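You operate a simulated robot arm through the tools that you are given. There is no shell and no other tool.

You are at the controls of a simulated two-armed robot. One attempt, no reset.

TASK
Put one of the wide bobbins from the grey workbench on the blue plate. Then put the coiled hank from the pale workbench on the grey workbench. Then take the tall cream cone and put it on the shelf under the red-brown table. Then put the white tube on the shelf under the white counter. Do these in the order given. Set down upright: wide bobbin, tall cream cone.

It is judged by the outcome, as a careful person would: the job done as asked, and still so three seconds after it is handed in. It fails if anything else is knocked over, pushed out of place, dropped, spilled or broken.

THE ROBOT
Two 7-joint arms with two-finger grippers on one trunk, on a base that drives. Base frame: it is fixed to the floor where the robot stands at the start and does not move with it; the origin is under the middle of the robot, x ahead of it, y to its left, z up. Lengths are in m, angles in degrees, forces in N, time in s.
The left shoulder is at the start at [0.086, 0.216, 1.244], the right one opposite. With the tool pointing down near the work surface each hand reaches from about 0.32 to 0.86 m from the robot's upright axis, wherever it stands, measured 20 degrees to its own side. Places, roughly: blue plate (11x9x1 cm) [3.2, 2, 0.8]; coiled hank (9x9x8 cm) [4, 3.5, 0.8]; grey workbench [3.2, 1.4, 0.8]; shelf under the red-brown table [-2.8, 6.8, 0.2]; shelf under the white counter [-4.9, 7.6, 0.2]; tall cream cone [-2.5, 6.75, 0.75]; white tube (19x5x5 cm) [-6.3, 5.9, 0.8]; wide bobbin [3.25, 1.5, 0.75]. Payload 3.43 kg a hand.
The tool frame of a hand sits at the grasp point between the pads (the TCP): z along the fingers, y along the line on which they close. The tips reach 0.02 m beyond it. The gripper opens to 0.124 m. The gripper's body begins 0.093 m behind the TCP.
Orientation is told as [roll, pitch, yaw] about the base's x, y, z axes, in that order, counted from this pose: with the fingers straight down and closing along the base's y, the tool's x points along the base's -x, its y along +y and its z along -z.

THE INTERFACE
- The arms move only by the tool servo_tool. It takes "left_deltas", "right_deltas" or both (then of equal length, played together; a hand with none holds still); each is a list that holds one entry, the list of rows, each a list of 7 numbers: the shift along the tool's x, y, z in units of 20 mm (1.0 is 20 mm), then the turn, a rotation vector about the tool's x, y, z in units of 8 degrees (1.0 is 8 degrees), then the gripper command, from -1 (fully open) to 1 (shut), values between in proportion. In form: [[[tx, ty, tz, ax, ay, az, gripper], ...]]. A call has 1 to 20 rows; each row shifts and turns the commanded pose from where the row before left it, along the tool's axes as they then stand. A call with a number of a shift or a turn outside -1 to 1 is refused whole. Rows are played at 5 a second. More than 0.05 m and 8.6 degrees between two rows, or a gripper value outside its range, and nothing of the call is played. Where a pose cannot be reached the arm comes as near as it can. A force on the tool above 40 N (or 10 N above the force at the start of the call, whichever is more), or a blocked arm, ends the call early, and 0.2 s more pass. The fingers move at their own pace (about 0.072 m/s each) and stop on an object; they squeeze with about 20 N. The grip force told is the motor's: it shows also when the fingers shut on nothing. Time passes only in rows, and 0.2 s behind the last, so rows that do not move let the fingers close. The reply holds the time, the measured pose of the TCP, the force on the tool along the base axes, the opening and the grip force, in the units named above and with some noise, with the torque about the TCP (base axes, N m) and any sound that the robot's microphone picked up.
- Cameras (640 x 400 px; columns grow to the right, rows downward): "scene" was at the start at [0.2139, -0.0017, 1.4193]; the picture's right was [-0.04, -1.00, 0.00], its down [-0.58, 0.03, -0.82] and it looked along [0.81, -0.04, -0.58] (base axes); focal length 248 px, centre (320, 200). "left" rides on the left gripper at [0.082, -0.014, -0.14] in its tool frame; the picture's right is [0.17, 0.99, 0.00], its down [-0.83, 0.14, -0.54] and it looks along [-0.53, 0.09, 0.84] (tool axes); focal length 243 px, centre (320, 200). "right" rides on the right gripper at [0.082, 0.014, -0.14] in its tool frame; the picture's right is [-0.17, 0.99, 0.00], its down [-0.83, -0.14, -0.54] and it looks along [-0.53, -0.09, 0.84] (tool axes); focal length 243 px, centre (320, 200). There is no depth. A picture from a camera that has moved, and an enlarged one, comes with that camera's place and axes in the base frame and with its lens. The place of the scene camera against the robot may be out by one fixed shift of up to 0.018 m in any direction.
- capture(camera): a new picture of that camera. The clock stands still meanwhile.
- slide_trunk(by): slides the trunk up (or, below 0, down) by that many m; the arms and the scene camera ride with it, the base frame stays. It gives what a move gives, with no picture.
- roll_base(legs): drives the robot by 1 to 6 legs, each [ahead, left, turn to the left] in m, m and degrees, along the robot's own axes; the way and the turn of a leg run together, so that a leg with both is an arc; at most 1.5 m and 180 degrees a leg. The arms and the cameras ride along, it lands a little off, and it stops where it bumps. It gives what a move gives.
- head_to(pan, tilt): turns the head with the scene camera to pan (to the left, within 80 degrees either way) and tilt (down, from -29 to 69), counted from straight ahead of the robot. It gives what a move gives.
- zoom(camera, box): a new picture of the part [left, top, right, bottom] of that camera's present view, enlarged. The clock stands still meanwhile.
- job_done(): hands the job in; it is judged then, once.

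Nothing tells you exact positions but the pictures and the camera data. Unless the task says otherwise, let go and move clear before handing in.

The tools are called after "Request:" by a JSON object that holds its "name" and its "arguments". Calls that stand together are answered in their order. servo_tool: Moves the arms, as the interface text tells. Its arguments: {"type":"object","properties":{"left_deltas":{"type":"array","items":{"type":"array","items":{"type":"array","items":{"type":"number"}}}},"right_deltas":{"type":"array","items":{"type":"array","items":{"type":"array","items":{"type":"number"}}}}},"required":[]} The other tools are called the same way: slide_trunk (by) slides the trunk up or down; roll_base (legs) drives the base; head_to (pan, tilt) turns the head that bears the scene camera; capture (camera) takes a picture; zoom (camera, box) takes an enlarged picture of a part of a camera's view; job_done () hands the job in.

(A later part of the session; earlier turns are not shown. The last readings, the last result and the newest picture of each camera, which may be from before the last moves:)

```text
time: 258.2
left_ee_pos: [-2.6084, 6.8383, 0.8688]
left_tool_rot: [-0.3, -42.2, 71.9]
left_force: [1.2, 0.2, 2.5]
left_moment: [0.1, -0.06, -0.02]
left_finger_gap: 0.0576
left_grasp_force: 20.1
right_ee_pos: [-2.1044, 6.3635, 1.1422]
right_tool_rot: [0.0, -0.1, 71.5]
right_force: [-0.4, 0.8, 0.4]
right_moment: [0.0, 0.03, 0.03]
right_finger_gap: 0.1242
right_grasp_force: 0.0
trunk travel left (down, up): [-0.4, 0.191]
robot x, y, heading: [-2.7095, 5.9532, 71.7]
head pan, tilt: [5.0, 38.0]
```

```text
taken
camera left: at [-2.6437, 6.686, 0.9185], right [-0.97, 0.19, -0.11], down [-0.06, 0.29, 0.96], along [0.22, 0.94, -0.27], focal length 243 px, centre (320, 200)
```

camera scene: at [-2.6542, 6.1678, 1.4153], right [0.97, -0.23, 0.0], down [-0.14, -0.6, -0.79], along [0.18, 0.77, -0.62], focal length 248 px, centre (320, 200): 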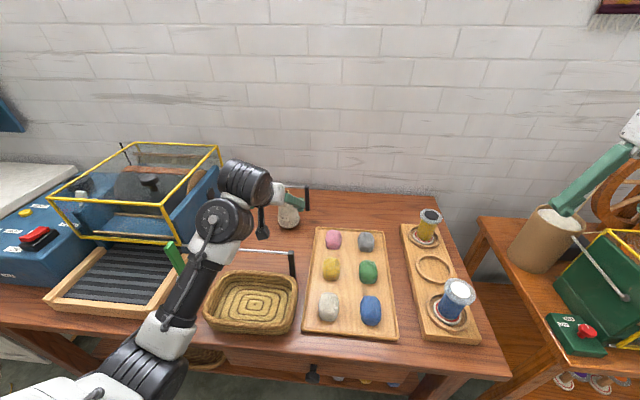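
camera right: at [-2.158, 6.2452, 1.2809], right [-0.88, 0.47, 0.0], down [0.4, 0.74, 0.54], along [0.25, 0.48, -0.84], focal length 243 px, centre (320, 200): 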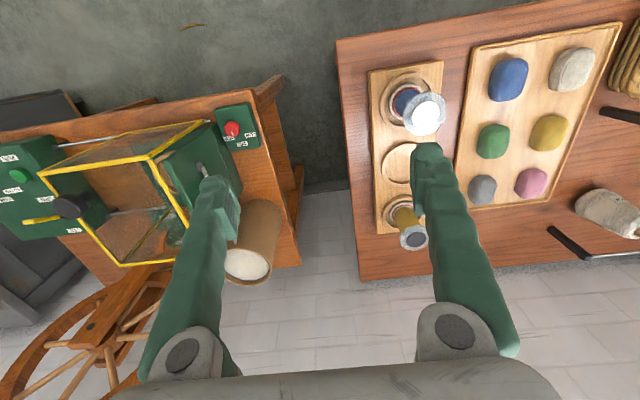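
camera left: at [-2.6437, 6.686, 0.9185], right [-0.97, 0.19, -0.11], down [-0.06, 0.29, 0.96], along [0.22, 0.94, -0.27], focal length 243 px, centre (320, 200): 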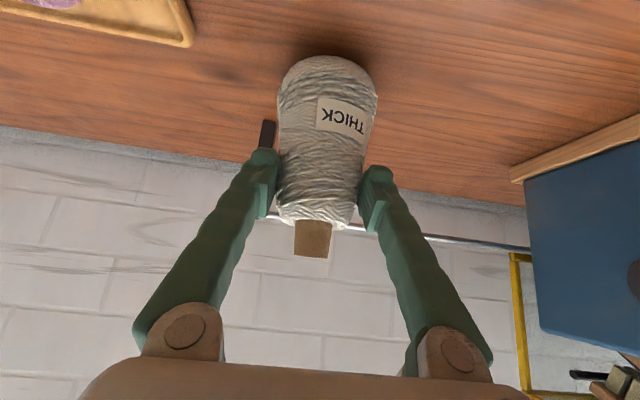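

Gripped (5.8 cm). Lifting straight up.

Request:
{"name": "servo_tool", "arguments": {"left_deltas": [[[-0.335, 0, -0.371, 0, 0, 0, 1], [-0.6704, 0, -0.742, 0, 0, 0, 1], [-0.6704, 0, -0.742, 0, 0, 0, 1], [-0.6704, 0, -0.742, 0, 0, 0, 1], [-0.6704, 0, -0.742, 0, 0, 0, 1], [-0.6704, 0, -0.742, 0, 0, 0, 1], [-0.6704, 0, -0.742, 0, 0, 0, 1], [-0.6704, 0, -0.742, 0, 0, 0, 1], [0, 0, 0, 0, 0, 0, 1]]]}}

Request:
{"name": "capture", "arguments": {"camera": "left"}}

Request:
{"name": "zoom", "arguments": {"camera": "scene", "box": [150, 110, 340, 270]}}

```text
time: 260.2
left_ee_pos: [-2.6097, 6.8384, 1.0143]
left_tool_rot: [-0.3, -42.1, 71.9]
left_force: [0.2, 0.6, -2.8]
left_moment: [-0.05, 0.04, 0.02]
left_finger_gap: 0.0579
left_grasp_force: 19.5
right_ee_pos: [-2.1035, 6.3649, 1.1411]
right_tool_rot: [0.0, -0.1, 71.5]
right_force: [0.3, -0.1, -0.3]
right_moment: [0.0, -0.01, -0.05]
right_finger_gap: 0.1239
right_grasp_force: 0.1
trunk travel left (down, up): [-0.4, 0.191]
robot x, y, heading: [-2.7116, 5.956, 71.7]
head pan, tilt: [5.0, 38.0]
```

```text
taken
camera left: at [-2.6451, 6.6867, 1.0657], right [-0.97, 0.19, -0.11], down [-0.06, 0.29, 0.96], along [0.22, 0.94, -0.27], focal length 243 px, centre (320, 200)
```

left: 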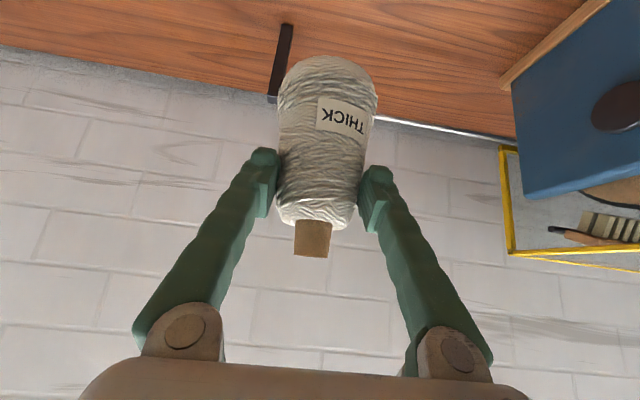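

```text
2.50 times, centred on (245, 190) of scene
camera zoom: at [-2.6543, 6.1685, 1.4151], right [0.97, -0.23, 0.0], down [-0.14, -0.6, -0.79], along [0.18, 0.77, -0.62], focal length 620 px, centre (508, 225)
```

zoom: 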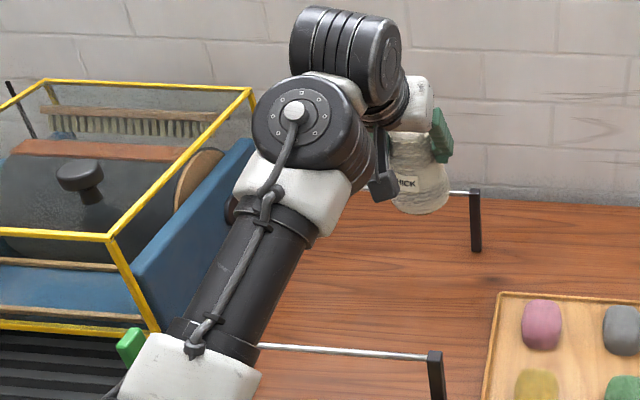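

The cone is held upright and clear of the rod. Backing straight out.

Request:
{"name": "roll_base", "arguments": {"legs": [[-0.7, 0, 0]]}}

Request:
{"name": "head_to", "arguments": {"pan": 5, "tilt": 45}}

Request:
{"name": "capture", "arguments": {"camera": "scene"}}

```text
time: 265.0
left_ee_pos: [-2.8401, 6.1568, 1.0144]
left_tool_rot: [-0.3, -42.0, 72.2]
left_force: [-0.4, -0.7, -2.3]
left_moment: [-0.03, 0.02, -0.02]
left_finger_gap: 0.0575
left_grasp_force: 20.6
right_ee_pos: [-2.3306, 5.6861, 1.141]
right_tool_rot: [-0.1, -0.1, 72.0]
right_force: [0.0, -0.2, -0.5]
right_moment: [-0.01, 0.02, -0.02]
right_finger_gap: 0.1238
right_grasp_force: 0.1
trunk travel left (down, up): [-0.4, 0.191]
robot x, y, heading: [-2.9305, 5.272, 72.2]
head pan, tilt: [5.0, 38.0]
```

```text
time: 265.7
left_ee_pos: [-2.8405, 6.1562, 1.0133]
left_tool_rot: [-0.3, -42.1, 72.3]
left_force: [0.1, -0.1, -2.9]
left_moment: [-0.05, 0.02, 0.03]
left_finger_gap: 0.0575
left_grasp_force: 20.2
right_ee_pos: [-2.3321, 5.687, 1.1415]
right_tool_rot: [0.0, -0.2, 71.9]
right_force: [-0.5, -0.2, -0.1]
right_moment: [-0.03, 0.01, 0.02]
right_finger_gap: 0.1241
right_grasp_force: 0.1
trunk travel left (down, up): [-0.4, 0.191]
robot x, y, heading: [-2.9348, 5.2743, 71.9]
head pan, tilt: [5.0, 45.0]
```

```text
taken
camera scene: at [-2.8819, 5.481, 1.405], right [0.97, -0.23, 0.0], down [-0.16, -0.69, -0.71], along [0.16, 0.69, -0.71], focal length 248 px, centre (320, 200)
```

scene: 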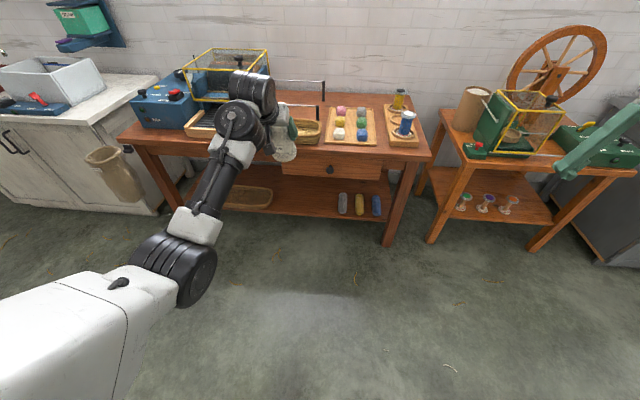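

Request:
{"name": "zoom", "arguments": {"camera": "scene", "box": [190, 140, 430, 250]}}

```text
2.67 times, centred on (310, 195) of scene
camera zoom: at [-2.8819, 5.481, 1.405], right [0.97, -0.23, 0.0], down [-0.16, -0.69, -0.71], along [0.16, 0.69, -0.71], focal length 662 px, centre (347, 213)
```

zoom: 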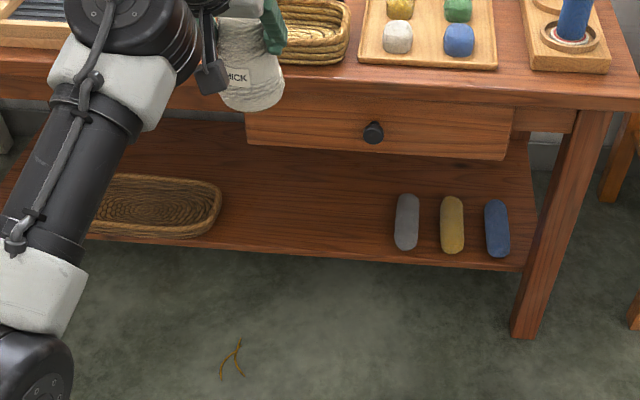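

Now I lower the trunk to bring the hand to shelf height, while well clear of the table.

Request:
{"name": "slide_trunk", "arguments": {"by": -0.39}}

Request:
{"name": "head_to", "arguments": {"pan": 0, "tilt": 25}}

Request:
{"name": "capture", "arguments": {"camera": "scene"}}

Request:
{"name": "capture", "arguments": {"camera": "left"}}

```text
time: 269.5
left_ee_pos: [-2.8404, 6.1566, 0.6246]
left_tool_rot: [-0.3, -42.1, 72.1]
left_force: [0.4, 1.2, -2.1]
left_moment: [0.0, 0.04, 0.0]
left_finger_gap: 0.0572
left_grasp_force: 19.6
right_ee_pos: [-2.3183, 5.7273, 0.6163]
right_tool_rot: [0.1, 16.6, 72.0]
right_force: [-1.0, -0.5, 0.4]
right_moment: [0.01, 0.03, -0.02]
right_finger_gap: 0.124
right_grasp_force: 0.0
trunk travel left (down, up): [-0.01, 0.581]
robot x, y, heading: [-2.9352, 5.2726, 71.8]
head pan, tilt: [5.0, 45.0]
```

```text
time: 270.3
left_ee_pos: [-2.8416, 6.1555, 0.6247]
left_tool_rot: [-0.3, -42.2, 72.2]
left_force: [-0.1, 0.2, -2.1]
left_moment: [-0.03, 0.01, 0.0]
left_finger_gap: 0.0575
left_grasp_force: 20.1
right_ee_pos: [-2.3194, 5.7271, 0.6172]
right_tool_rot: [0.1, 16.7, 71.9]
right_force: [0.0, -0.2, 0.0]
right_moment: [-0.05, 0.01, 0.02]
right_finger_gap: 0.1239
right_grasp_force: 0.1
trunk travel left (down, up): [-0.01, 0.581]
robot x, y, heading: [-2.9334, 5.2755, 71.9]
head pan, tilt: [0.0, 25.0]
```

```text
taken
camera scene: at [-2.8345, 5.6034, 1.0312], right [0.95, -0.31, 0.0], down [-0.13, -0.4, -0.91], along [0.28, 0.86, -0.42], focal length 248 px, centre (320, 200)
```

scene: 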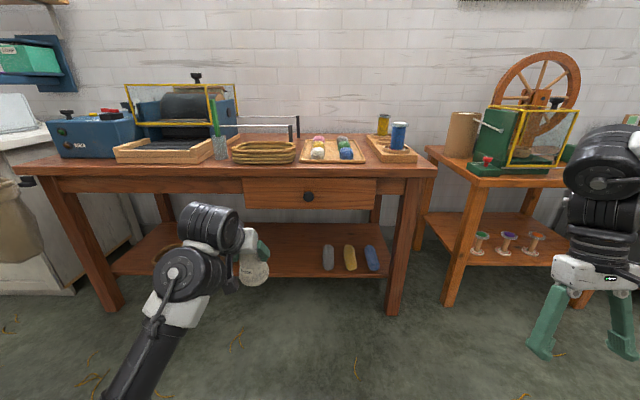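

```text
taken
camera left: at [-2.8747, 6.0042, 0.6754], right [-0.98, 0.19, -0.11], down [-0.06, 0.29, 0.96], along [0.21, 0.94, -0.27], focal length 243 px, centre (320, 200)
```

left: 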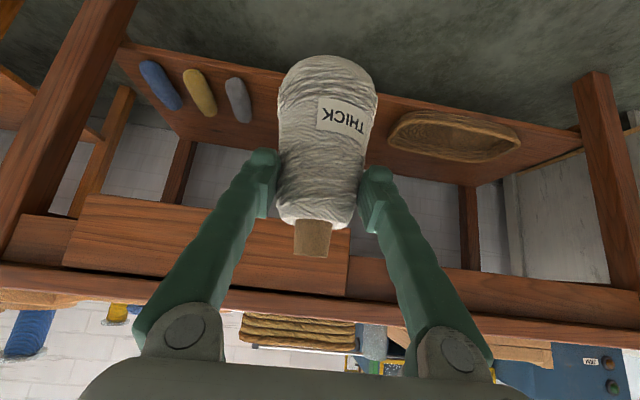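

Request:
{"name": "zoom", "arguments": {"camera": "left", "box": [100, 20, 600, 240]}}

Request:
{"name": "zoom", "arguments": {"camera": "scene", "box": [100, 170, 420, 320]}}

```text
1.28 times, centred on (350, 130) of left
camera zoom: at [-2.8747, 6.0042, 0.6754], right [-0.98, 0.19, -0.11], down [-0.06, 0.29, 0.96], along [0.21, 0.94, -0.27], focal length 311 px, centre (282, 290)
```

zoom: 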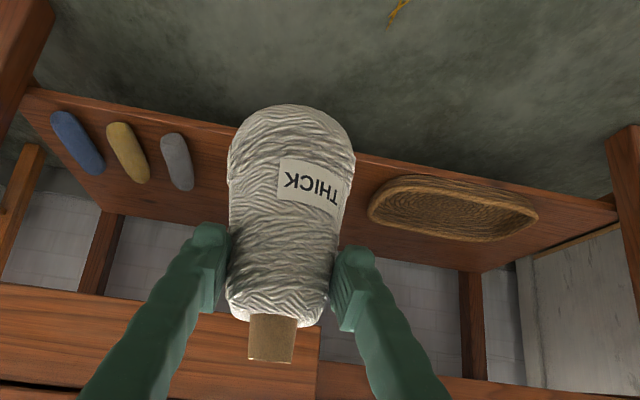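

```text
2.00 times, centred on (260, 245) of scene
camera zoom: at [-2.8345, 5.6034, 1.0312], right [0.95, -0.31, 0.0], down [-0.13, -0.4, -0.91], along [0.28, 0.86, -0.42], focal length 496 px, centre (440, 110)
```

zoom: 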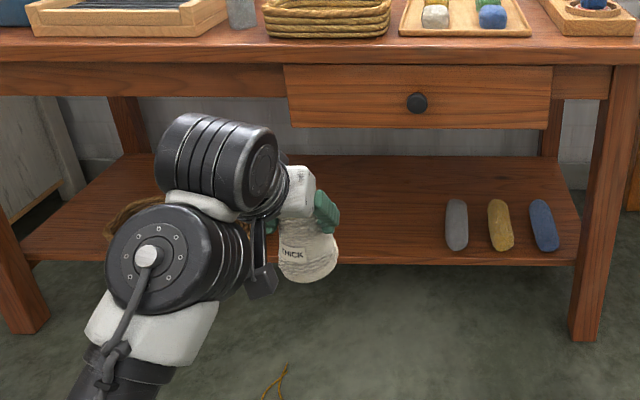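

The shelf is at roughly z≈0.2 with its front edge near u of the table legs; free space is right ahead of the cone. I'll lower the hand (keeping the tilt so the cone stays upright) in free space.

Request:
{"name": "servo_tool", "arguments": {"left_deltas": [[[0.84, 0, 0.555, 0, 0, 0, 1], [0.84, 0, 0.555, 0, 0, 0, 1], [0.84, 0, 0.555, 0, 0, 0, 1], [0.84, 0, 0.555, 0, 0, 0, 1], [0.84, 0, 0.555, 0, 0, 0, 1], [0.84, 0, 0.555, 0, 0, 0, 1], [0.84, 0, 0.555, 0, 0, 0, 1], [0.84, 0, 0.555, 0, 0, 0, 1], [0.84, 0, 0.555, 0, 0, 0, 1], [0.84, 0, 0.555, 0, 0, 0, 1], [0, 0, 0, 0, 0, 0, 1]]]}}

Request:
{"name": "capture", "arguments": {"camera": "left"}}

Request:
{"name": "capture", "arguments": {"camera": "scene"}}

```text
time: 272.7
left_ee_pos: [-2.8558, 6.1076, 0.4309]
left_tool_rot: [-0.3, -42.1, 72.0]
left_force: [-0.1, -0.2, -2.1]
left_moment: [-0.04, 0.0, -0.01]
left_finger_gap: 0.0575
left_grasp_force: 20.2
right_ee_pos: [-2.318, 5.7267, 0.6162]
right_tool_rot: [0.1, 16.6, 72.0]
right_force: [-0.4, 0.3, 0.3]
right_moment: [-0.02, 0.03, -0.01]
right_finger_gap: 0.1243
right_grasp_force: 0.0
trunk travel left (down, up): [-0.01, 0.581]
robot x, y, heading: [-2.935, 5.2732, 72.2]
head pan, tilt: [0.0, 25.0]
```

```text
taken
camera left: at [-2.8899, 5.955, 0.4809], right [-0.98, 0.19, -0.11], down [-0.06, 0.29, 0.96], along [0.21, 0.94, -0.27], focal length 243 px, centre (320, 200)
```

left: 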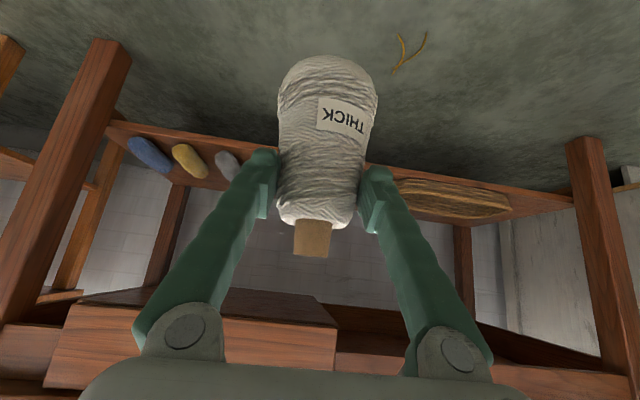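

```text
taken
camera scene: at [-2.8344, 5.6033, 1.0313], right [0.95, -0.31, 0.0], down [-0.13, -0.4, -0.91], along [0.28, 0.86, -0.42], focal length 248 px, centre (320, 200)
```

scene: 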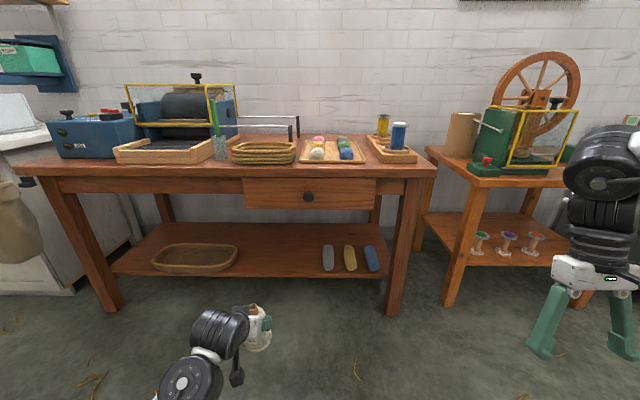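

Request:
{"name": "zoom", "arguments": {"camera": "left", "box": [380, 130, 600, 250]}}

Request:
{"name": "zoom", "arguments": {"camera": "left", "box": [80, 100, 280, 200]}}

```text
2.91 times, centred on (490, 190) of left
camera zoom: at [-2.8899, 5.955, 0.4809], right [-0.98, 0.19, -0.11], down [-0.06, 0.29, 0.96], along [0.21, 0.94, -0.27], focal length 706 px, centre (-174, 229)
```

zoom: 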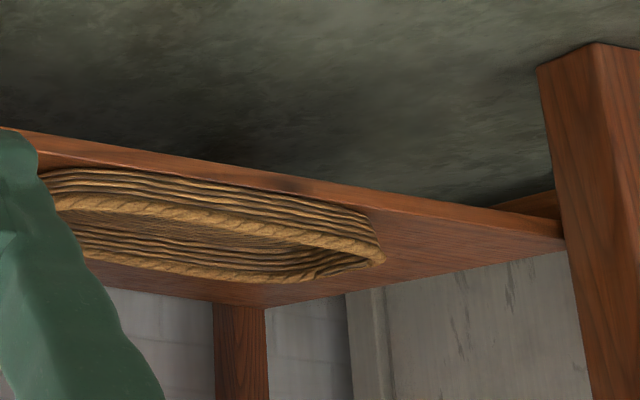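

```text
3.20 times, centred on (180, 150) of left
camera zoom: at [-2.8899, 5.955, 0.4809], right [-0.98, 0.19, -0.11], down [-0.06, 0.29, 0.96], along [0.21, 0.94, -0.27], focal length 776 px, centre (768, 360)
```

zoom: 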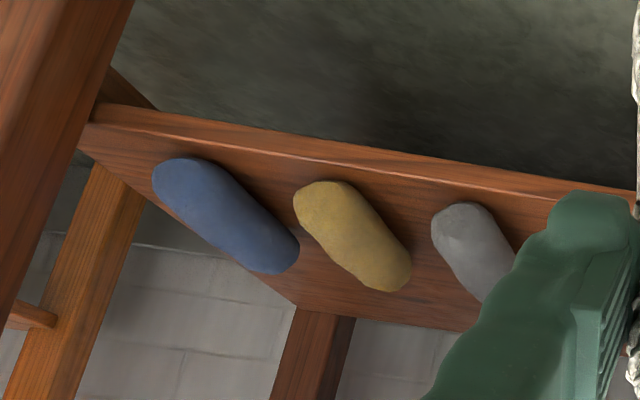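

Shelf top is at z≈0.21, its front edge at u≈3.67 (my bench-aligned coordinate); the space at the cone's lateral position is free. First I pull the right hand back/up for clearance and lower the cone to just above shelf height.

Request:
{"name": "servo_tool", "arguments": {"left_deltas": [[[0.67, 0, 0.74, 0, 0, 0, 1], [0.67, 0, 0.74, 0, 0, 0, 1], [0.67, 0, 0.74, 0, 0, 0, 1], [0.67, 0, 0.74, 0, 0, 0, 1], [0, 0, 0, 0, 0, 0, 1], [0, 0, 0, 0, 0, 0, 1]]], "right_deltas": [[[0.8, 0, -0.8, 0, 0, 0, -1], [0.8, 0, -0.8, 0, 0, 0, -1], [0.8, 0, -0.8, 0, 0, 0, -1], [0.8, 0, -0.8, 0, 0, 0, -1], [0.8, 0, -0.8, 0, 0, 0, -1], [0.8, 0, -0.8, 0, 0, 0, -1]]]}}

Request:
{"name": "capture", "arguments": {"camera": "scene"}}

Request:
{"name": "capture", "arguments": {"camera": "left"}}

```text
time: 274.1
left_ee_pos: [-2.8547, 6.1088, 0.3494]
left_tool_rot: [-0.3, -42.1, 72.2]
left_force: [-0.3, -0.2, -2.5]
left_moment: [-0.06, -0.01, -0.02]
left_finger_gap: 0.0572
left_grasp_force: 20.1
right_ee_pos: [-2.3352, 5.724, 0.6178]
right_tool_rot: [0.1, 16.6, 71.9]
right_force: [-0.9, 0.4, 0.2]
right_moment: [-0.02, -0.04, -0.01]
right_finger_gap: 0.1241
right_grasp_force: 0.0
right hand out of reach, approached as far as the arm can: row 1, 2, 3, 4, 5, 6
trunk travel left (down, up): [-0.01, 0.581]
robot x, y, heading: [-2.938, 5.2711, 71.8]
head pan, tilt: [0.0, 25.0]
```

```text
taken
camera scene: at [-2.8345, 5.6034, 1.0313], right [0.95, -0.31, 0.0], down [-0.13, -0.4, -0.91], along [0.28, 0.86, -0.42], focal length 248 px, centre (320, 200)
```

scene: 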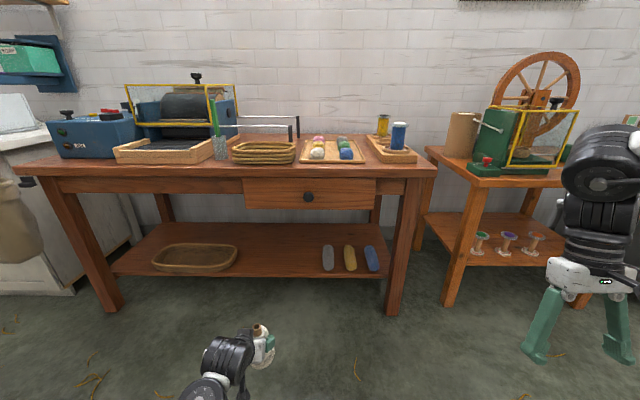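

```text
taken
camera left: at [-2.8883, 5.9564, 0.3997], right [-0.98, 0.19, -0.11], down [-0.06, 0.29, 0.96], along [0.21, 0.94, -0.27], focal length 243 px, centre (320, 200)
```

left: 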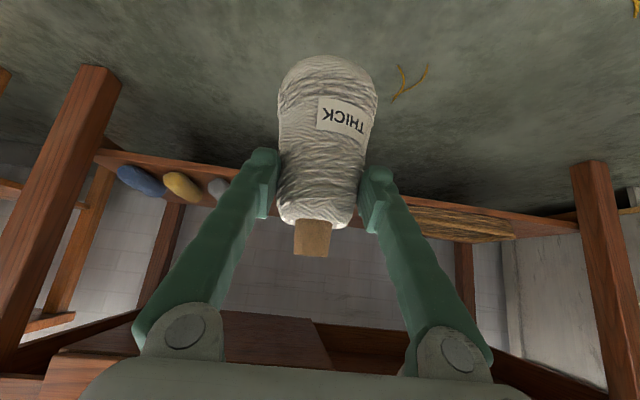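

Request:
{"name": "servo_tool", "arguments": {"right_deltas": [[[0, 0.8, -0.5, 0, 0, 0, -1], [0, 0.8, -0.5, 0, 0, 0, -1], [0, 0.8, -0.5, 0, 0, 0, -1], [0, 0.8, -0.5, 0, 0, 0, -1], [0, 0.8, -0.5, 0, 0, 0, -1]]]}}

```text
time: 275.3
left_ee_pos: [-2.855, 6.1092, 0.3504]
left_tool_rot: [-0.3, -42.1, 72.2]
left_force: [0.1, 0.9, -2.4]
left_moment: [-0.05, 0.0, -0.02]
left_finger_gap: 0.0573
left_grasp_force: 19.6
right_ee_pos: [-2.4102, 5.7689, 0.6485]
right_tool_rot: [0.2, 16.6, 72.0]
right_force: [-0.5, 0.0, 0.2]
right_moment: [-0.02, 0.0, 0.01]
right_finger_gap: 0.1239
right_grasp_force: 0.0
right hand out of reach, approached as far as the arm can: row 1, 2, 3, 4, 5
trunk travel left (down, up): [-0.01, 0.581]
robot x, y, heading: [-2.9356, 5.2716, 71.8]
head pan, tilt: [0.0, 25.0]
```

Request:
{"name": "servo_tool", "arguments": {"right_deltas": [[[0.2, 0.7, -0.8, 0, -0.3, 0, -1], [0.2, 0.7, -0.8, 0, -0.3, 0, -1], [0.2, 0.7, -0.8, 0, -0.3, 0, -1], [0.2, 0.7, -0.8, 0, -0.3, 0, -1], [0.2, 0.7, -0.8, 0, -0.3, 0, -1], [0.2, 0.7, -0.8, 0, -0.3, 0, -1], [0.5, 0, 0, 0, -0.2, 0, -1], [0.5, 0, 0, 0, 0, 0, -1]]]}}

Request:
{"name": "capture", "arguments": {"camera": "scene"}}

```text
time: 277.1
left_ee_pos: [-2.853, 6.108, 0.349]
left_tool_rot: [-0.3, -42.2, 72.2]
left_force: [0.2, -0.1, -2.3]
left_moment: [-0.04, 0.03, 0.0]
left_finger_gap: 0.0572
left_grasp_force: 20.2
right_ee_pos: [-2.5101, 5.7832, 0.6951]
right_tool_rot: [0.2, 0.5, 71.9]
right_force: [0.0, -0.1, -0.3]
right_moment: [0.0, -0.04, -0.02]
right_finger_gap: 0.1237
right_grasp_force: 0.1
right hand out of reach, approached as far as the arm can: row 1, 2, 3, 4, 5, 6
trunk travel left (down, up): [-0.01, 0.581]
robot x, y, heading: [-2.9371, 5.2716, 71.9]
head pan, tilt: [0.0, 25.0]
```

```text
taken
camera scene: at [-2.8345, 5.6033, 1.0313], right [0.95, -0.31, 0.0], down [-0.13, -0.4, -0.91], along [0.28, 0.86, -0.42], focal length 248 px, centre (320, 200)
```

scene: 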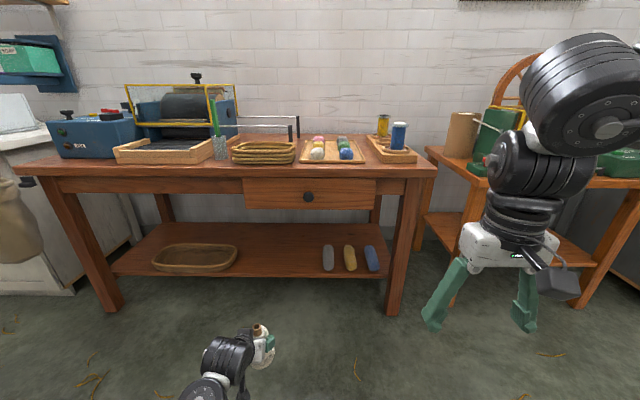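

Request:
{"name": "servo_tool", "arguments": {"right_deltas": [[[0.9, -0.1, -0.4, 0, 0, 0, -1], [0.9, -0.1, -0.4, 0, 0, 0, -1], [0.9, -0.1, -0.4, 0, 0, 0, -1], [0.9, -0.1, -0.4, 0, 0, 0, -1], [0.9, -0.1, -0.4, 0, 0, 0, -1], [0.9, -0.1, -0.4, 0, 0, 0, -1], [0.9, -0.1, -0.4, 0, 0, 0, -1], [0.9, -0.1, -0.4, 0, 0, 0, -1], [0.9, -0.1, -0.4, 0, 0, 0, -1]]]}}

Request:
{"name": "capture", "arguments": {"camera": "scene"}}

```text
time: 279.1
left_ee_pos: [-2.8539, 6.1076, 0.35]
left_tool_rot: [-0.3, -42.2, 72.2]
left_force: [-0.7, -1.1, -3.5]
left_moment: [-0.04, 0.05, 0.0]
left_finger_gap: 0.0568
left_grasp_force: 20.0
right_ee_pos: [-2.5035, 5.6981, 0.6749]
right_tool_rot: [0.1, 0.7, 72.1]
right_force: [0.8, -0.7, -0.5]
right_moment: [0.01, -0.02, 0.0]
right_finger_gap: 0.1241
right_grasp_force: 0.1
right hand out of reach, approached as far as the arm can: row 1, 2, 3, 4, 5, 6, 7, 8, 9
trunk travel left (down, up): [-0.01, 0.581]
robot x, y, heading: [-2.9331, 5.2756, 72.0]
head pan, tilt: [0.0, 25.0]
```

```text
taken
camera scene: at [-2.8344, 5.6032, 1.0313], right [0.95, -0.31, 0.0], down [-0.13, -0.4, -0.91], along [0.28, 0.86, -0.42], focal length 248 px, centre (320, 200)
```

scene: 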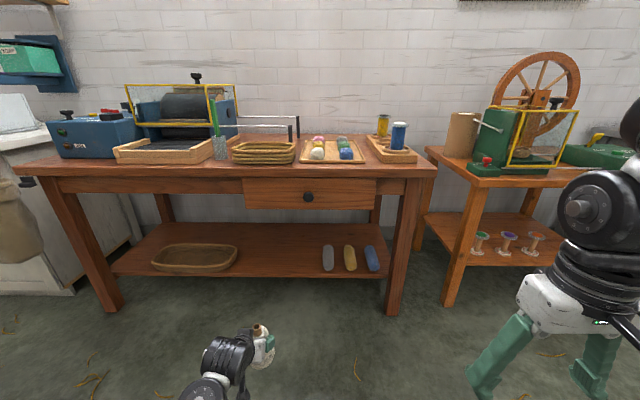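

The right hand is tucked in. Lowering the cone slightly more (bottom ~2.5 cm above the shelf level) and driving forward in steps.

Request:
{"name": "servo_tool", "arguments": {"left_deltas": [[[0.84, 0, 0.93, 0, 0, 0, 1], [0, 0, 0, 0, 0, 0, 1], [0, 0, 0, 0, 0, 0, 1]]]}}

Request:
{"name": "roll_base", "arguments": {"legs": [[0.33, 0, 0]]}}

Request:
{"name": "head_to", "arguments": {"pan": 15, "tilt": 45}}

Request:
{"name": "capture", "arguments": {"camera": "scene"}}

Request:
{"name": "capture", "arguments": {"camera": "left"}}

Request:
{"name": "capture", "arguments": {"camera": "right"}}

```text
time: 279.9
left_ee_pos: [-2.8544, 6.1102, 0.323]
left_tool_rot: [-0.3, -42.1, 72.1]
left_force: [0.0, 0.3, -2.8]
left_moment: [-0.04, 0.03, -0.01]
left_finger_gap: 0.0572
left_grasp_force: 20.0
right_ee_pos: [-2.5039, 5.6995, 0.675]
right_tool_rot: [0.3, 0.7, 72.0]
right_force: [0.5, 1.6, 0.3]
right_moment: [0.03, 0.02, -0.01]
right_finger_gap: 0.1239
right_grasp_force: 0.0
trunk travel left (down, up): [-0.01, 0.581]
robot x, y, heading: [-2.9385, 5.2731, 71.9]
head pan, tilt: [0.0, 25.0]
```

```text
time: 282.5
left_ee_pos: [-2.7451, 6.4286, 0.3233]
left_tool_rot: [-0.2, -42.1, 71.8]
left_force: [-1.6, 0.0, -2.8]
left_moment: [-0.06, 0.06, 0.04]
left_finger_gap: 0.0571
left_grasp_force: 20.2
right_ee_pos: [-2.3969, 6.015, 0.675]
right_tool_rot: [0.3, 0.7, 71.7]
right_force: [-0.5, 0.0, -0.5]
right_moment: [0.02, -0.02, -0.03]
right_finger_gap: 0.1239
right_grasp_force: 0.2
trunk travel left (down, up): [-0.01, 0.581]
robot x, y, heading: [-2.8284, 5.5935, 71.5]
head pan, tilt: [0.0, 25.0]
```

```text
time: 283.3
left_ee_pos: [-2.7458, 6.4278, 0.3238]
left_tool_rot: [-0.2, -42.1, 71.8]
left_force: [1.1, 0.0, -2.7]
left_moment: [-0.06, 0.03, -0.02]
left_finger_gap: 0.0572
left_grasp_force: 20.1
right_ee_pos: [-2.3965, 6.015, 0.6744]
right_tool_rot: [0.1, 0.7, 71.7]
right_force: [-0.4, 0.6, 0.0]
right_moment: [0.02, 0.01, -0.03]
right_finger_gap: 0.1237
right_grasp_force: 0.1
trunk travel left (down, up): [-0.01, 0.581]
robot x, y, heading: [-2.8312, 5.5896, 71.7]
head pan, tilt: [15.0, 45.0]
```

```text
taken
camera scene: at [-2.7519, 5.9149, 1.0008], right [1.0, -0.06, 0.0], down [-0.04, -0.71, -0.71], along [0.04, 0.71, -0.71], focal length 248 px, centre (320, 200)
```

scene: 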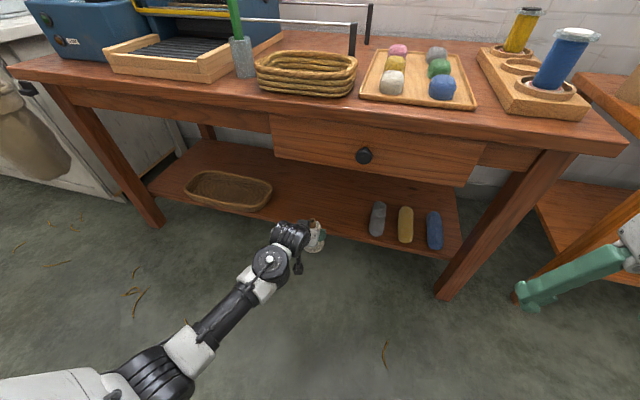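

```text
taken
camera left: at [-2.7801, 6.2758, 0.3743], right [-0.97, 0.19, -0.11], down [-0.06, 0.29, 0.96], along [0.22, 0.94, -0.27], focal length 243 px, centre (320, 200)
```

left: 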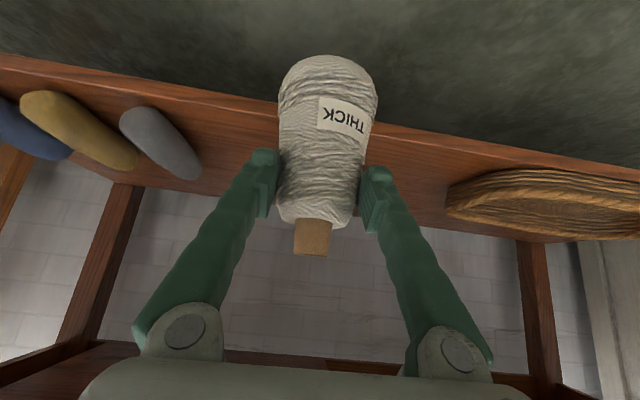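

```text
taken
camera right: at [-2.4335, 5.9434, 0.8159], right [-0.88, 0.47, 0.0], down [0.4, 0.75, 0.53], along [0.24, 0.47, -0.85], focal length 243 px, centre (320, 200)
```

right: 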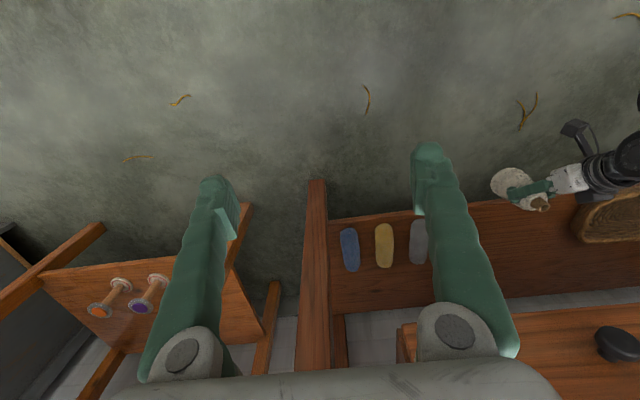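

Request:
{"name": "zoom", "arguments": {"camera": "left", "box": [370, 100, 530, 200]}}

Request:
{"name": "zoom", "arguments": {"camera": "scene", "box": [200, 130, 400, 280]}}

```text
4.00 times, centred on (450, 150) of left
camera zoom: at [-2.7801, 6.2758, 0.3743], right [-0.97, 0.19, -0.11], down [-0.06, 0.29, 0.96], along [0.22, 0.94, -0.27], focal length 970 px, centre (-200, 400)
```

zoom: 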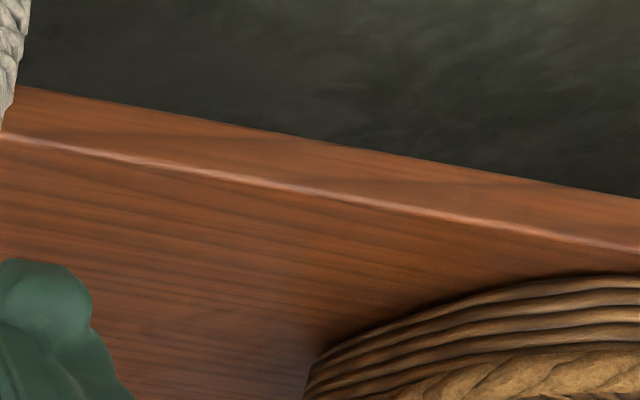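

```text
2.67 times, centred on (300, 205) of scene
camera zoom: at [-2.7519, 5.9149, 1.0008], right [1.0, -0.06, 0.0], down [-0.04, -0.71, -0.71], along [0.04, 0.71, -0.71], focal length 662 px, centre (373, 187)
```

zoom: 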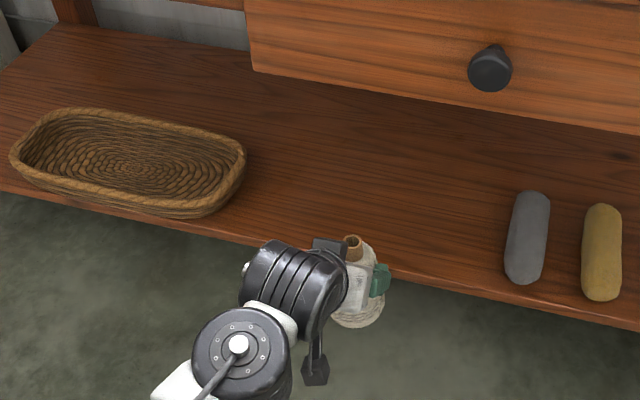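

Shelf top z≈0.206, edge at u≈3.68; the cone bottom is ~3 cm above it. Driving the remaining distance in.

Request:
{"name": "roll_base", "arguments": {"legs": [[0.15, 0, 0]]}}

Request:
{"name": "capture", "arguments": {"camera": "scene"}}

Request:
{"name": "capture", "arguments": {"camera": "left"}}

Request:
{"name": "capture", "arguments": {"camera": "right"}}

```text
time: 284.9
left_ee_pos: [-2.6982, 6.5725, 0.3236]
left_tool_rot: [-0.3, -42.0, 72.0]
left_force: [0.0, -1.1, -2.4]
left_moment: [-0.03, 0.02, -0.05]
left_finger_gap: 0.0571
left_grasp_force: 20.2
right_ee_pos: [-2.3497, 6.16, 0.6745]
right_tool_rot: [0.2, 0.7, 71.9]
right_force: [-0.3, 0.2, -1.0]
right_moment: [0.02, 0.0, 0.0]
right_finger_gap: 0.1239
right_grasp_force: 0.0
trunk travel left (down, up): [-0.01, 0.581]
robot x, y, heading: [-2.7819, 5.7373, 71.7]
head pan, tilt: [15.0, 45.0]
```

```text
taken
camera scene: at [-2.705, 6.0591, 1.0006], right [1.0, -0.06, 0.0], down [-0.04, -0.71, -0.71], along [0.04, 0.71, -0.71], focal length 248 px, centre (320, 200)
```

scene: 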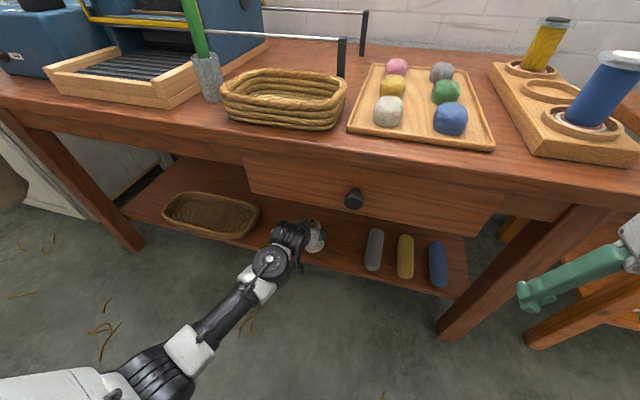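

```text
taken
camera left: at [-2.7341, 6.4196, 0.374], right [-0.97, 0.19, -0.11], down [-0.06, 0.29, 0.96], along [0.22, 0.94, -0.27], focal length 243 px, centre (320, 200)
```

left: 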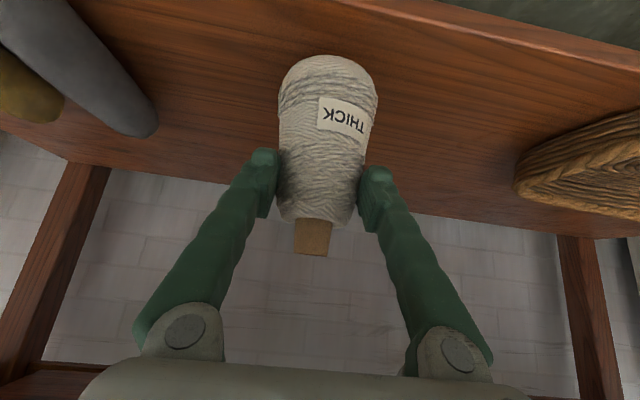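

```text
taken
camera right: at [-2.3867, 6.0882, 0.8157], right [-0.89, 0.46, 0.0], down [0.4, 0.75, 0.53], along [0.24, 0.47, -0.85], focal length 243 px, centre (320, 200)
```

right: 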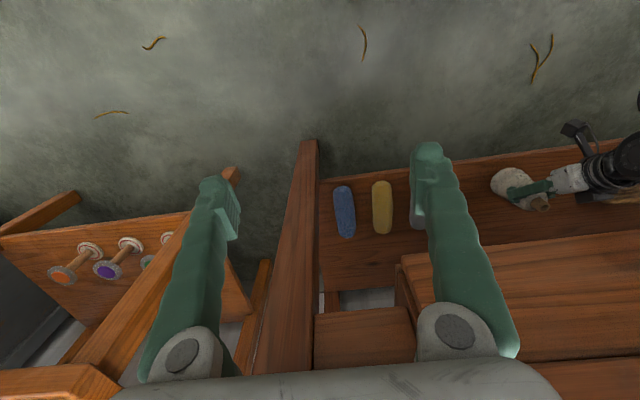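

Request:
{"name": "servo_tool", "arguments": {"left_deltas": [[[-0.45, 0, 0.4, 0, 0, 0, 1], [-0.45, 0, 0.4, 0, 0, 0, 1], [0.5, 0, 0.55, 0, 0, 0, 1], [0, 0, 0, 0, 0, 0, 1]]]}}

Request:
{"name": "zoom", "arguments": {"camera": "scene", "box": [200, 170, 400, 320]}}

Request:
{"name": "zoom", "arguments": {"camera": "right", "box": [440, 100, 640, 250]}}

```text
time: 285.9
left_ee_pos: [-2.6915, 6.5929, 0.3091]
left_tool_rot: [-0.3, -42.2, 72.0]
left_force: [-0.1, -1.3, 3.2]
left_moment: [-0.05, 0.03, 0.0]
left_finger_gap: 0.0571
left_grasp_force: 19.4
right_ee_pos: [-2.3499, 6.159, 0.6748]
right_tool_rot: [0.3, 0.7, 71.9]
right_force: [0.0, 0.0, 0.6]
right_moment: [0.0, -0.02, 0.03]
right_finger_gap: 0.1239
right_grasp_force: 0.0
trunk travel left (down, up): [-0.01, 0.581]
robot x, y, heading: [-2.7856, 5.7403, 72.0]
head pan, tilt: [15.0, 45.0]
```

```text
2.67 times, centred on (300, 245) of scene
camera zoom: at [-2.7051, 6.0582, 1.0009], right [1.0, -0.06, 0.0], down [-0.04, -0.71, -0.71], along [0.04, 0.71, -0.71], focal length 662 px, centre (373, 80)
```

zoom: 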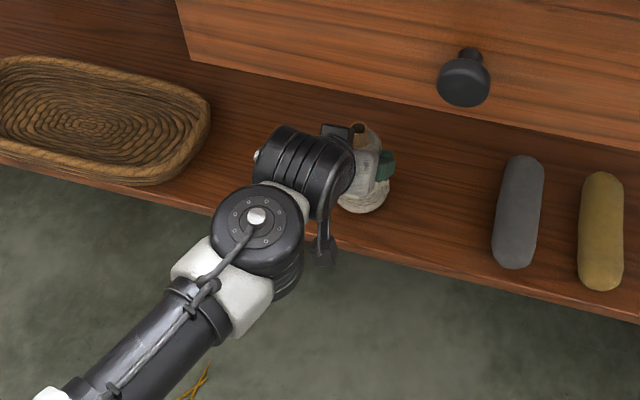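

```text
2.67 times, centred on (540, 175) of right
camera zoom: at [-2.3868, 6.0875, 0.8161], right [-0.89, 0.46, 0.0], down [0.4, 0.75, 0.53], along [0.24, 0.47, -0.85], focal length 647 px, centre (-267, 267)
```

zoom: 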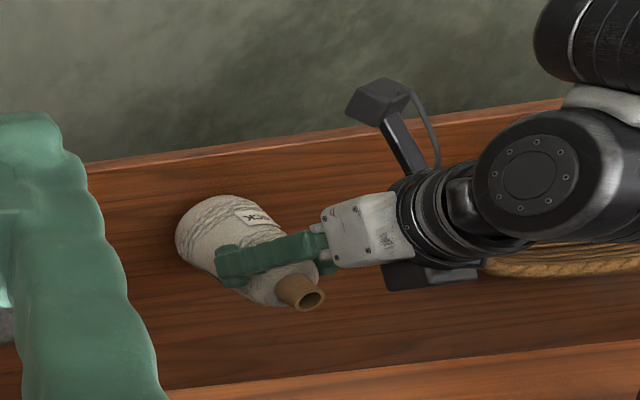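

Request:
{"name": "servo_tool", "arguments": {"left_deltas": [[[0.067, 0, 0.074, 0, 0, 0, 1], [0, 0, 0, 0, 0, 0, 1]]]}}

```text
time: 286.5
left_ee_pos: [-2.6911, 6.5928, 0.3099]
left_tool_rot: [-0.4, -42.4, 72.0]
left_force: [-1.1, -3.1, 11.9]
left_moment: [0.1, 0.22, 0.05]
left_finger_gap: 0.0568
left_grasp_force: 19.8
right_ee_pos: [-2.3507, 6.1586, 0.6753]
right_tool_rot: [0.3, 0.6, 71.9]
right_force: [-0.5, -0.2, 0.0]
right_moment: [0.0, 0.0, 0.0]
right_finger_gap: 0.1241
right_grasp_force: 0.1
trunk travel left (down, up): [-0.01, 0.581]
robot x, y, heading: [-2.7839, 5.7322, 71.8]
head pan, tilt: [15.0, 45.0]
```

Contact confirmed (12 N). Easing off, opening slowly, then checking before withdrawing horizontally.

Request:
{"name": "servo_tool", "arguments": {"left_deltas": [[[-0.04, 0, -0.045, 0, 0, 0, 1], [0, 0, 0, 0, 0, 0, 0.4], [0, 0, 0, 0, 0, 0, 0.1], [0, 0, 0, 0, 0, 0, -0.3], [0, 0, 0, 0, 0, 0, -0.7], [0, 0, 0, 0, 0, 0, -1], [0, 0, 0, 0, 0, 0, -1]]]}}

Request:
{"name": "capture", "arguments": {"camera": "left"}}

Request:
{"name": "zoom", "arguments": {"camera": "right", "box": [440, 100, 640, 250]}}

```text
time: 288.1
left_ee_pos: [-2.6927, 6.5931, 0.3073]
left_tool_rot: [-0.3, -42.1, 72.0]
left_force: [-0.3, -0.7, -0.4]
left_moment: [-0.04, 0.03, 0.02]
left_finger_gap: 0.1241
left_grasp_force: 0.0
right_ee_pos: [-2.3485, 6.1587, 0.6732]
right_tool_rot: [0.2, 0.7, 71.8]
right_force: [0.2, -0.5, 0.5]
right_moment: [0.02, 0.0, 0.0]
right_finger_gap: 0.1241
right_grasp_force: 0.0
trunk travel left (down, up): [-0.01, 0.581]
robot x, y, heading: [-2.7831, 5.7345, 71.7]
head pan, tilt: [15.0, 45.0]
```

```text
taken
camera left: at [-2.7269, 6.4416, 0.3583], right [-0.97, 0.19, -0.11], down [-0.06, 0.29, 0.96], along [0.22, 0.94, -0.27], focal length 243 px, centre (320, 200)
```

left: 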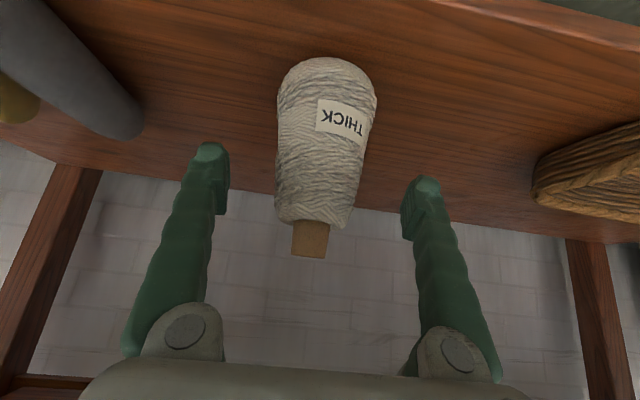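

```text
2.67 times, centred on (540, 175) of right
camera zoom: at [-2.3868, 6.0877, 0.816], right [-0.89, 0.46, 0.0], down [0.39, 0.75, 0.53], along [0.24, 0.47, -0.85], focal length 647 px, centre (-267, 267)
```

zoom: 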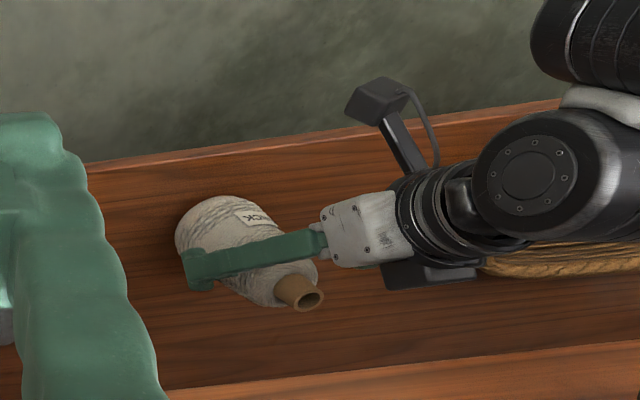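

The cone stands free on the shelf. Withdrawing the hand straight back.

Request:
{"name": "servo_tool", "arguments": {"left_deltas": [[[0.37, 0, -0.335, 0, 0, 0, -1], [0.74, 0, -0.67, 0, 0, 0, -1], [0.74, 0, -0.67, 0, 0, 0, -1], [0.74, 0, -0.67, 0, 0, 0, -1], [0.74, 0, -0.67, 0, 0, 0, -1], [0, 0, 0, 0, 0, 0, -1]]]}}

Request:
{"name": "capture", "arguments": {"camera": "left"}}

```text
time: 289.5
left_ee_pos: [-2.7209, 6.5089, 0.3106]
left_tool_rot: [-0.2, -42.0, 71.8]
left_force: [-0.3, -0.3, -0.6]
left_moment: [-0.01, 0.0, 0.03]
left_finger_gap: 0.124
left_grasp_force: 0.1
right_ee_pos: [-2.3501, 6.1598, 0.6746]
right_tool_rot: [0.2, 0.7, 71.9]
right_force: [-0.3, 0.4, -0.6]
right_moment: [-0.01, -0.01, 0.01]
right_finger_gap: 0.1238
right_grasp_force: 0.0
trunk travel left (down, up): [-0.01, 0.581]
robot x, y, heading: [-2.78, 5.732, 71.8]
head pan, tilt: [15.0, 45.0]
```

```text
taken
camera left: at [-2.756, 6.3575, 0.3606], right [-0.97, 0.19, -0.11], down [-0.06, 0.29, 0.96], along [0.22, 0.94, -0.27], focal length 243 px, centre (320, 200)
```

left: 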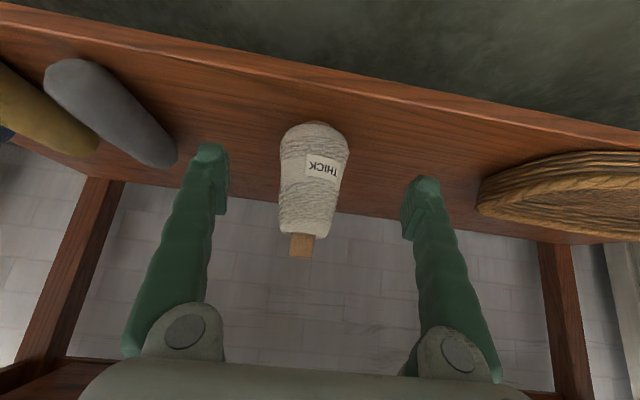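

Good, the cone stays upright on the shelf. Now backing the base out and raising the trunk.

Request:
{"name": "roll_base", "arguments": {"legs": [[-0.6, 0, 0]]}}

Request:
{"name": "slide_trunk", "arguments": {"by": 0.39}}

Request:
{"name": "head_to", "arguments": {"pan": 0, "tilt": 35}}

Request:
{"name": "capture", "arguments": {"camera": "scene"}}

Request:
{"name": "zoom", "arguments": {"camera": "scene", "box": [200, 200, 440, 340]}}

```text
time: 293.6
left_ee_pos: [-2.9036, 5.9418, 0.3105]
left_tool_rot: [-0.2, -42.1, 71.4]
left_force: [0.2, -0.8, -0.3]
left_moment: [0.01, -0.02, 0.0]
left_finger_gap: 0.1237
left_grasp_force: 0.1
right_ee_pos: [-2.5358, 5.5892, 0.6738]
right_tool_rot: [0.2, 0.7, 71.3]
right_force: [-0.2, 0.4, -0.3]
right_moment: [0.0, -0.01, -0.02]
right_finger_gap: 0.124
right_grasp_force: 0.1
trunk travel left (down, up): [-0.01, 0.581]
robot x, y, heading: [-2.9758, 5.1662, 71.2]
head pan, tilt: [15.0, 45.0]
```

```text
time: 297.4
left_ee_pos: [-2.9035, 5.9425, 0.6994]
left_tool_rot: [-0.3, -42.0, 71.4]
left_force: [0.1, 0.5, -0.4]
left_moment: [0.02, 0.0, -0.04]
left_finger_gap: 0.1242
left_grasp_force: 0.0
right_ee_pos: [-2.5353, 5.5872, 1.0656]
right_tool_rot: [0.1, 0.7, 71.2]
right_force: [-0.4, 0.2, 0.6]
right_moment: [0.0, 0.01, 0.0]
right_finger_gap: 0.1242
right_grasp_force: 0.0
trunk travel left (down, up): [-0.4, 0.191]
robot x, y, heading: [-2.9689, 5.166, 71.3]
head pan, tilt: [15.0, 45.0]
```

```text
time: 298.1
left_ee_pos: [-2.903, 5.9425, 0.7]
left_tool_rot: [-0.4, -42.2, 71.3]
left_force: [0.6, -0.5, -0.1]
left_moment: [0.0, -0.02, 0.04]
left_finger_gap: 0.1239
left_grasp_force: 0.1
right_ee_pos: [-2.5357, 5.588, 1.0649]
right_tool_rot: [0.2, 0.7, 71.4]
right_force: [0.1, 0.1, 0.1]
right_moment: [0.01, 0.0, 0.02]
right_finger_gap: 0.1238
right_grasp_force: 0.0
trunk travel left (down, up): [-0.4, 0.191]
robot x, y, heading: [-2.9725, 5.1682, 71.2]
head pan, tilt: [0.0, 35.0]
```

```text
taken
camera scene: at [-2.908, 5.3795, 1.4197], right [0.95, -0.32, 0.0], down [-0.18, -0.54, -0.82], along [0.26, 0.78, -0.57], focal length 248 px, centre (320, 200)
```

scene: 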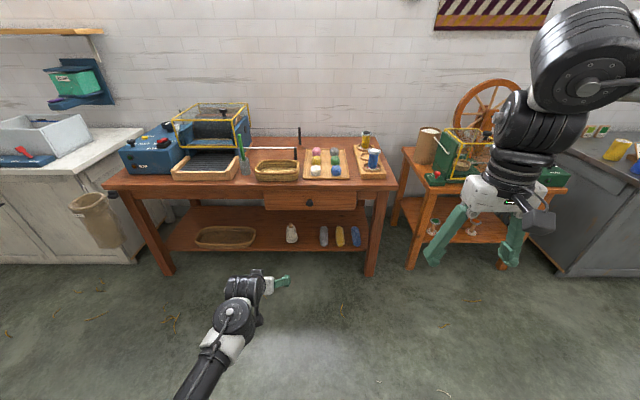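

```text
2.67 times, centred on (320, 270) of scene
camera zoom: at [-2.908, 5.3795, 1.4197], right [0.95, -0.32, 0.0], down [-0.18, -0.54, -0.82], along [0.26, 0.78, -0.57], focal length 662 px, centre (320, 13)
```

zoom: 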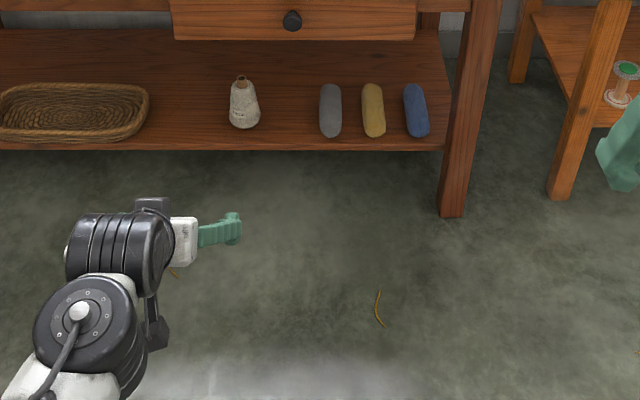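

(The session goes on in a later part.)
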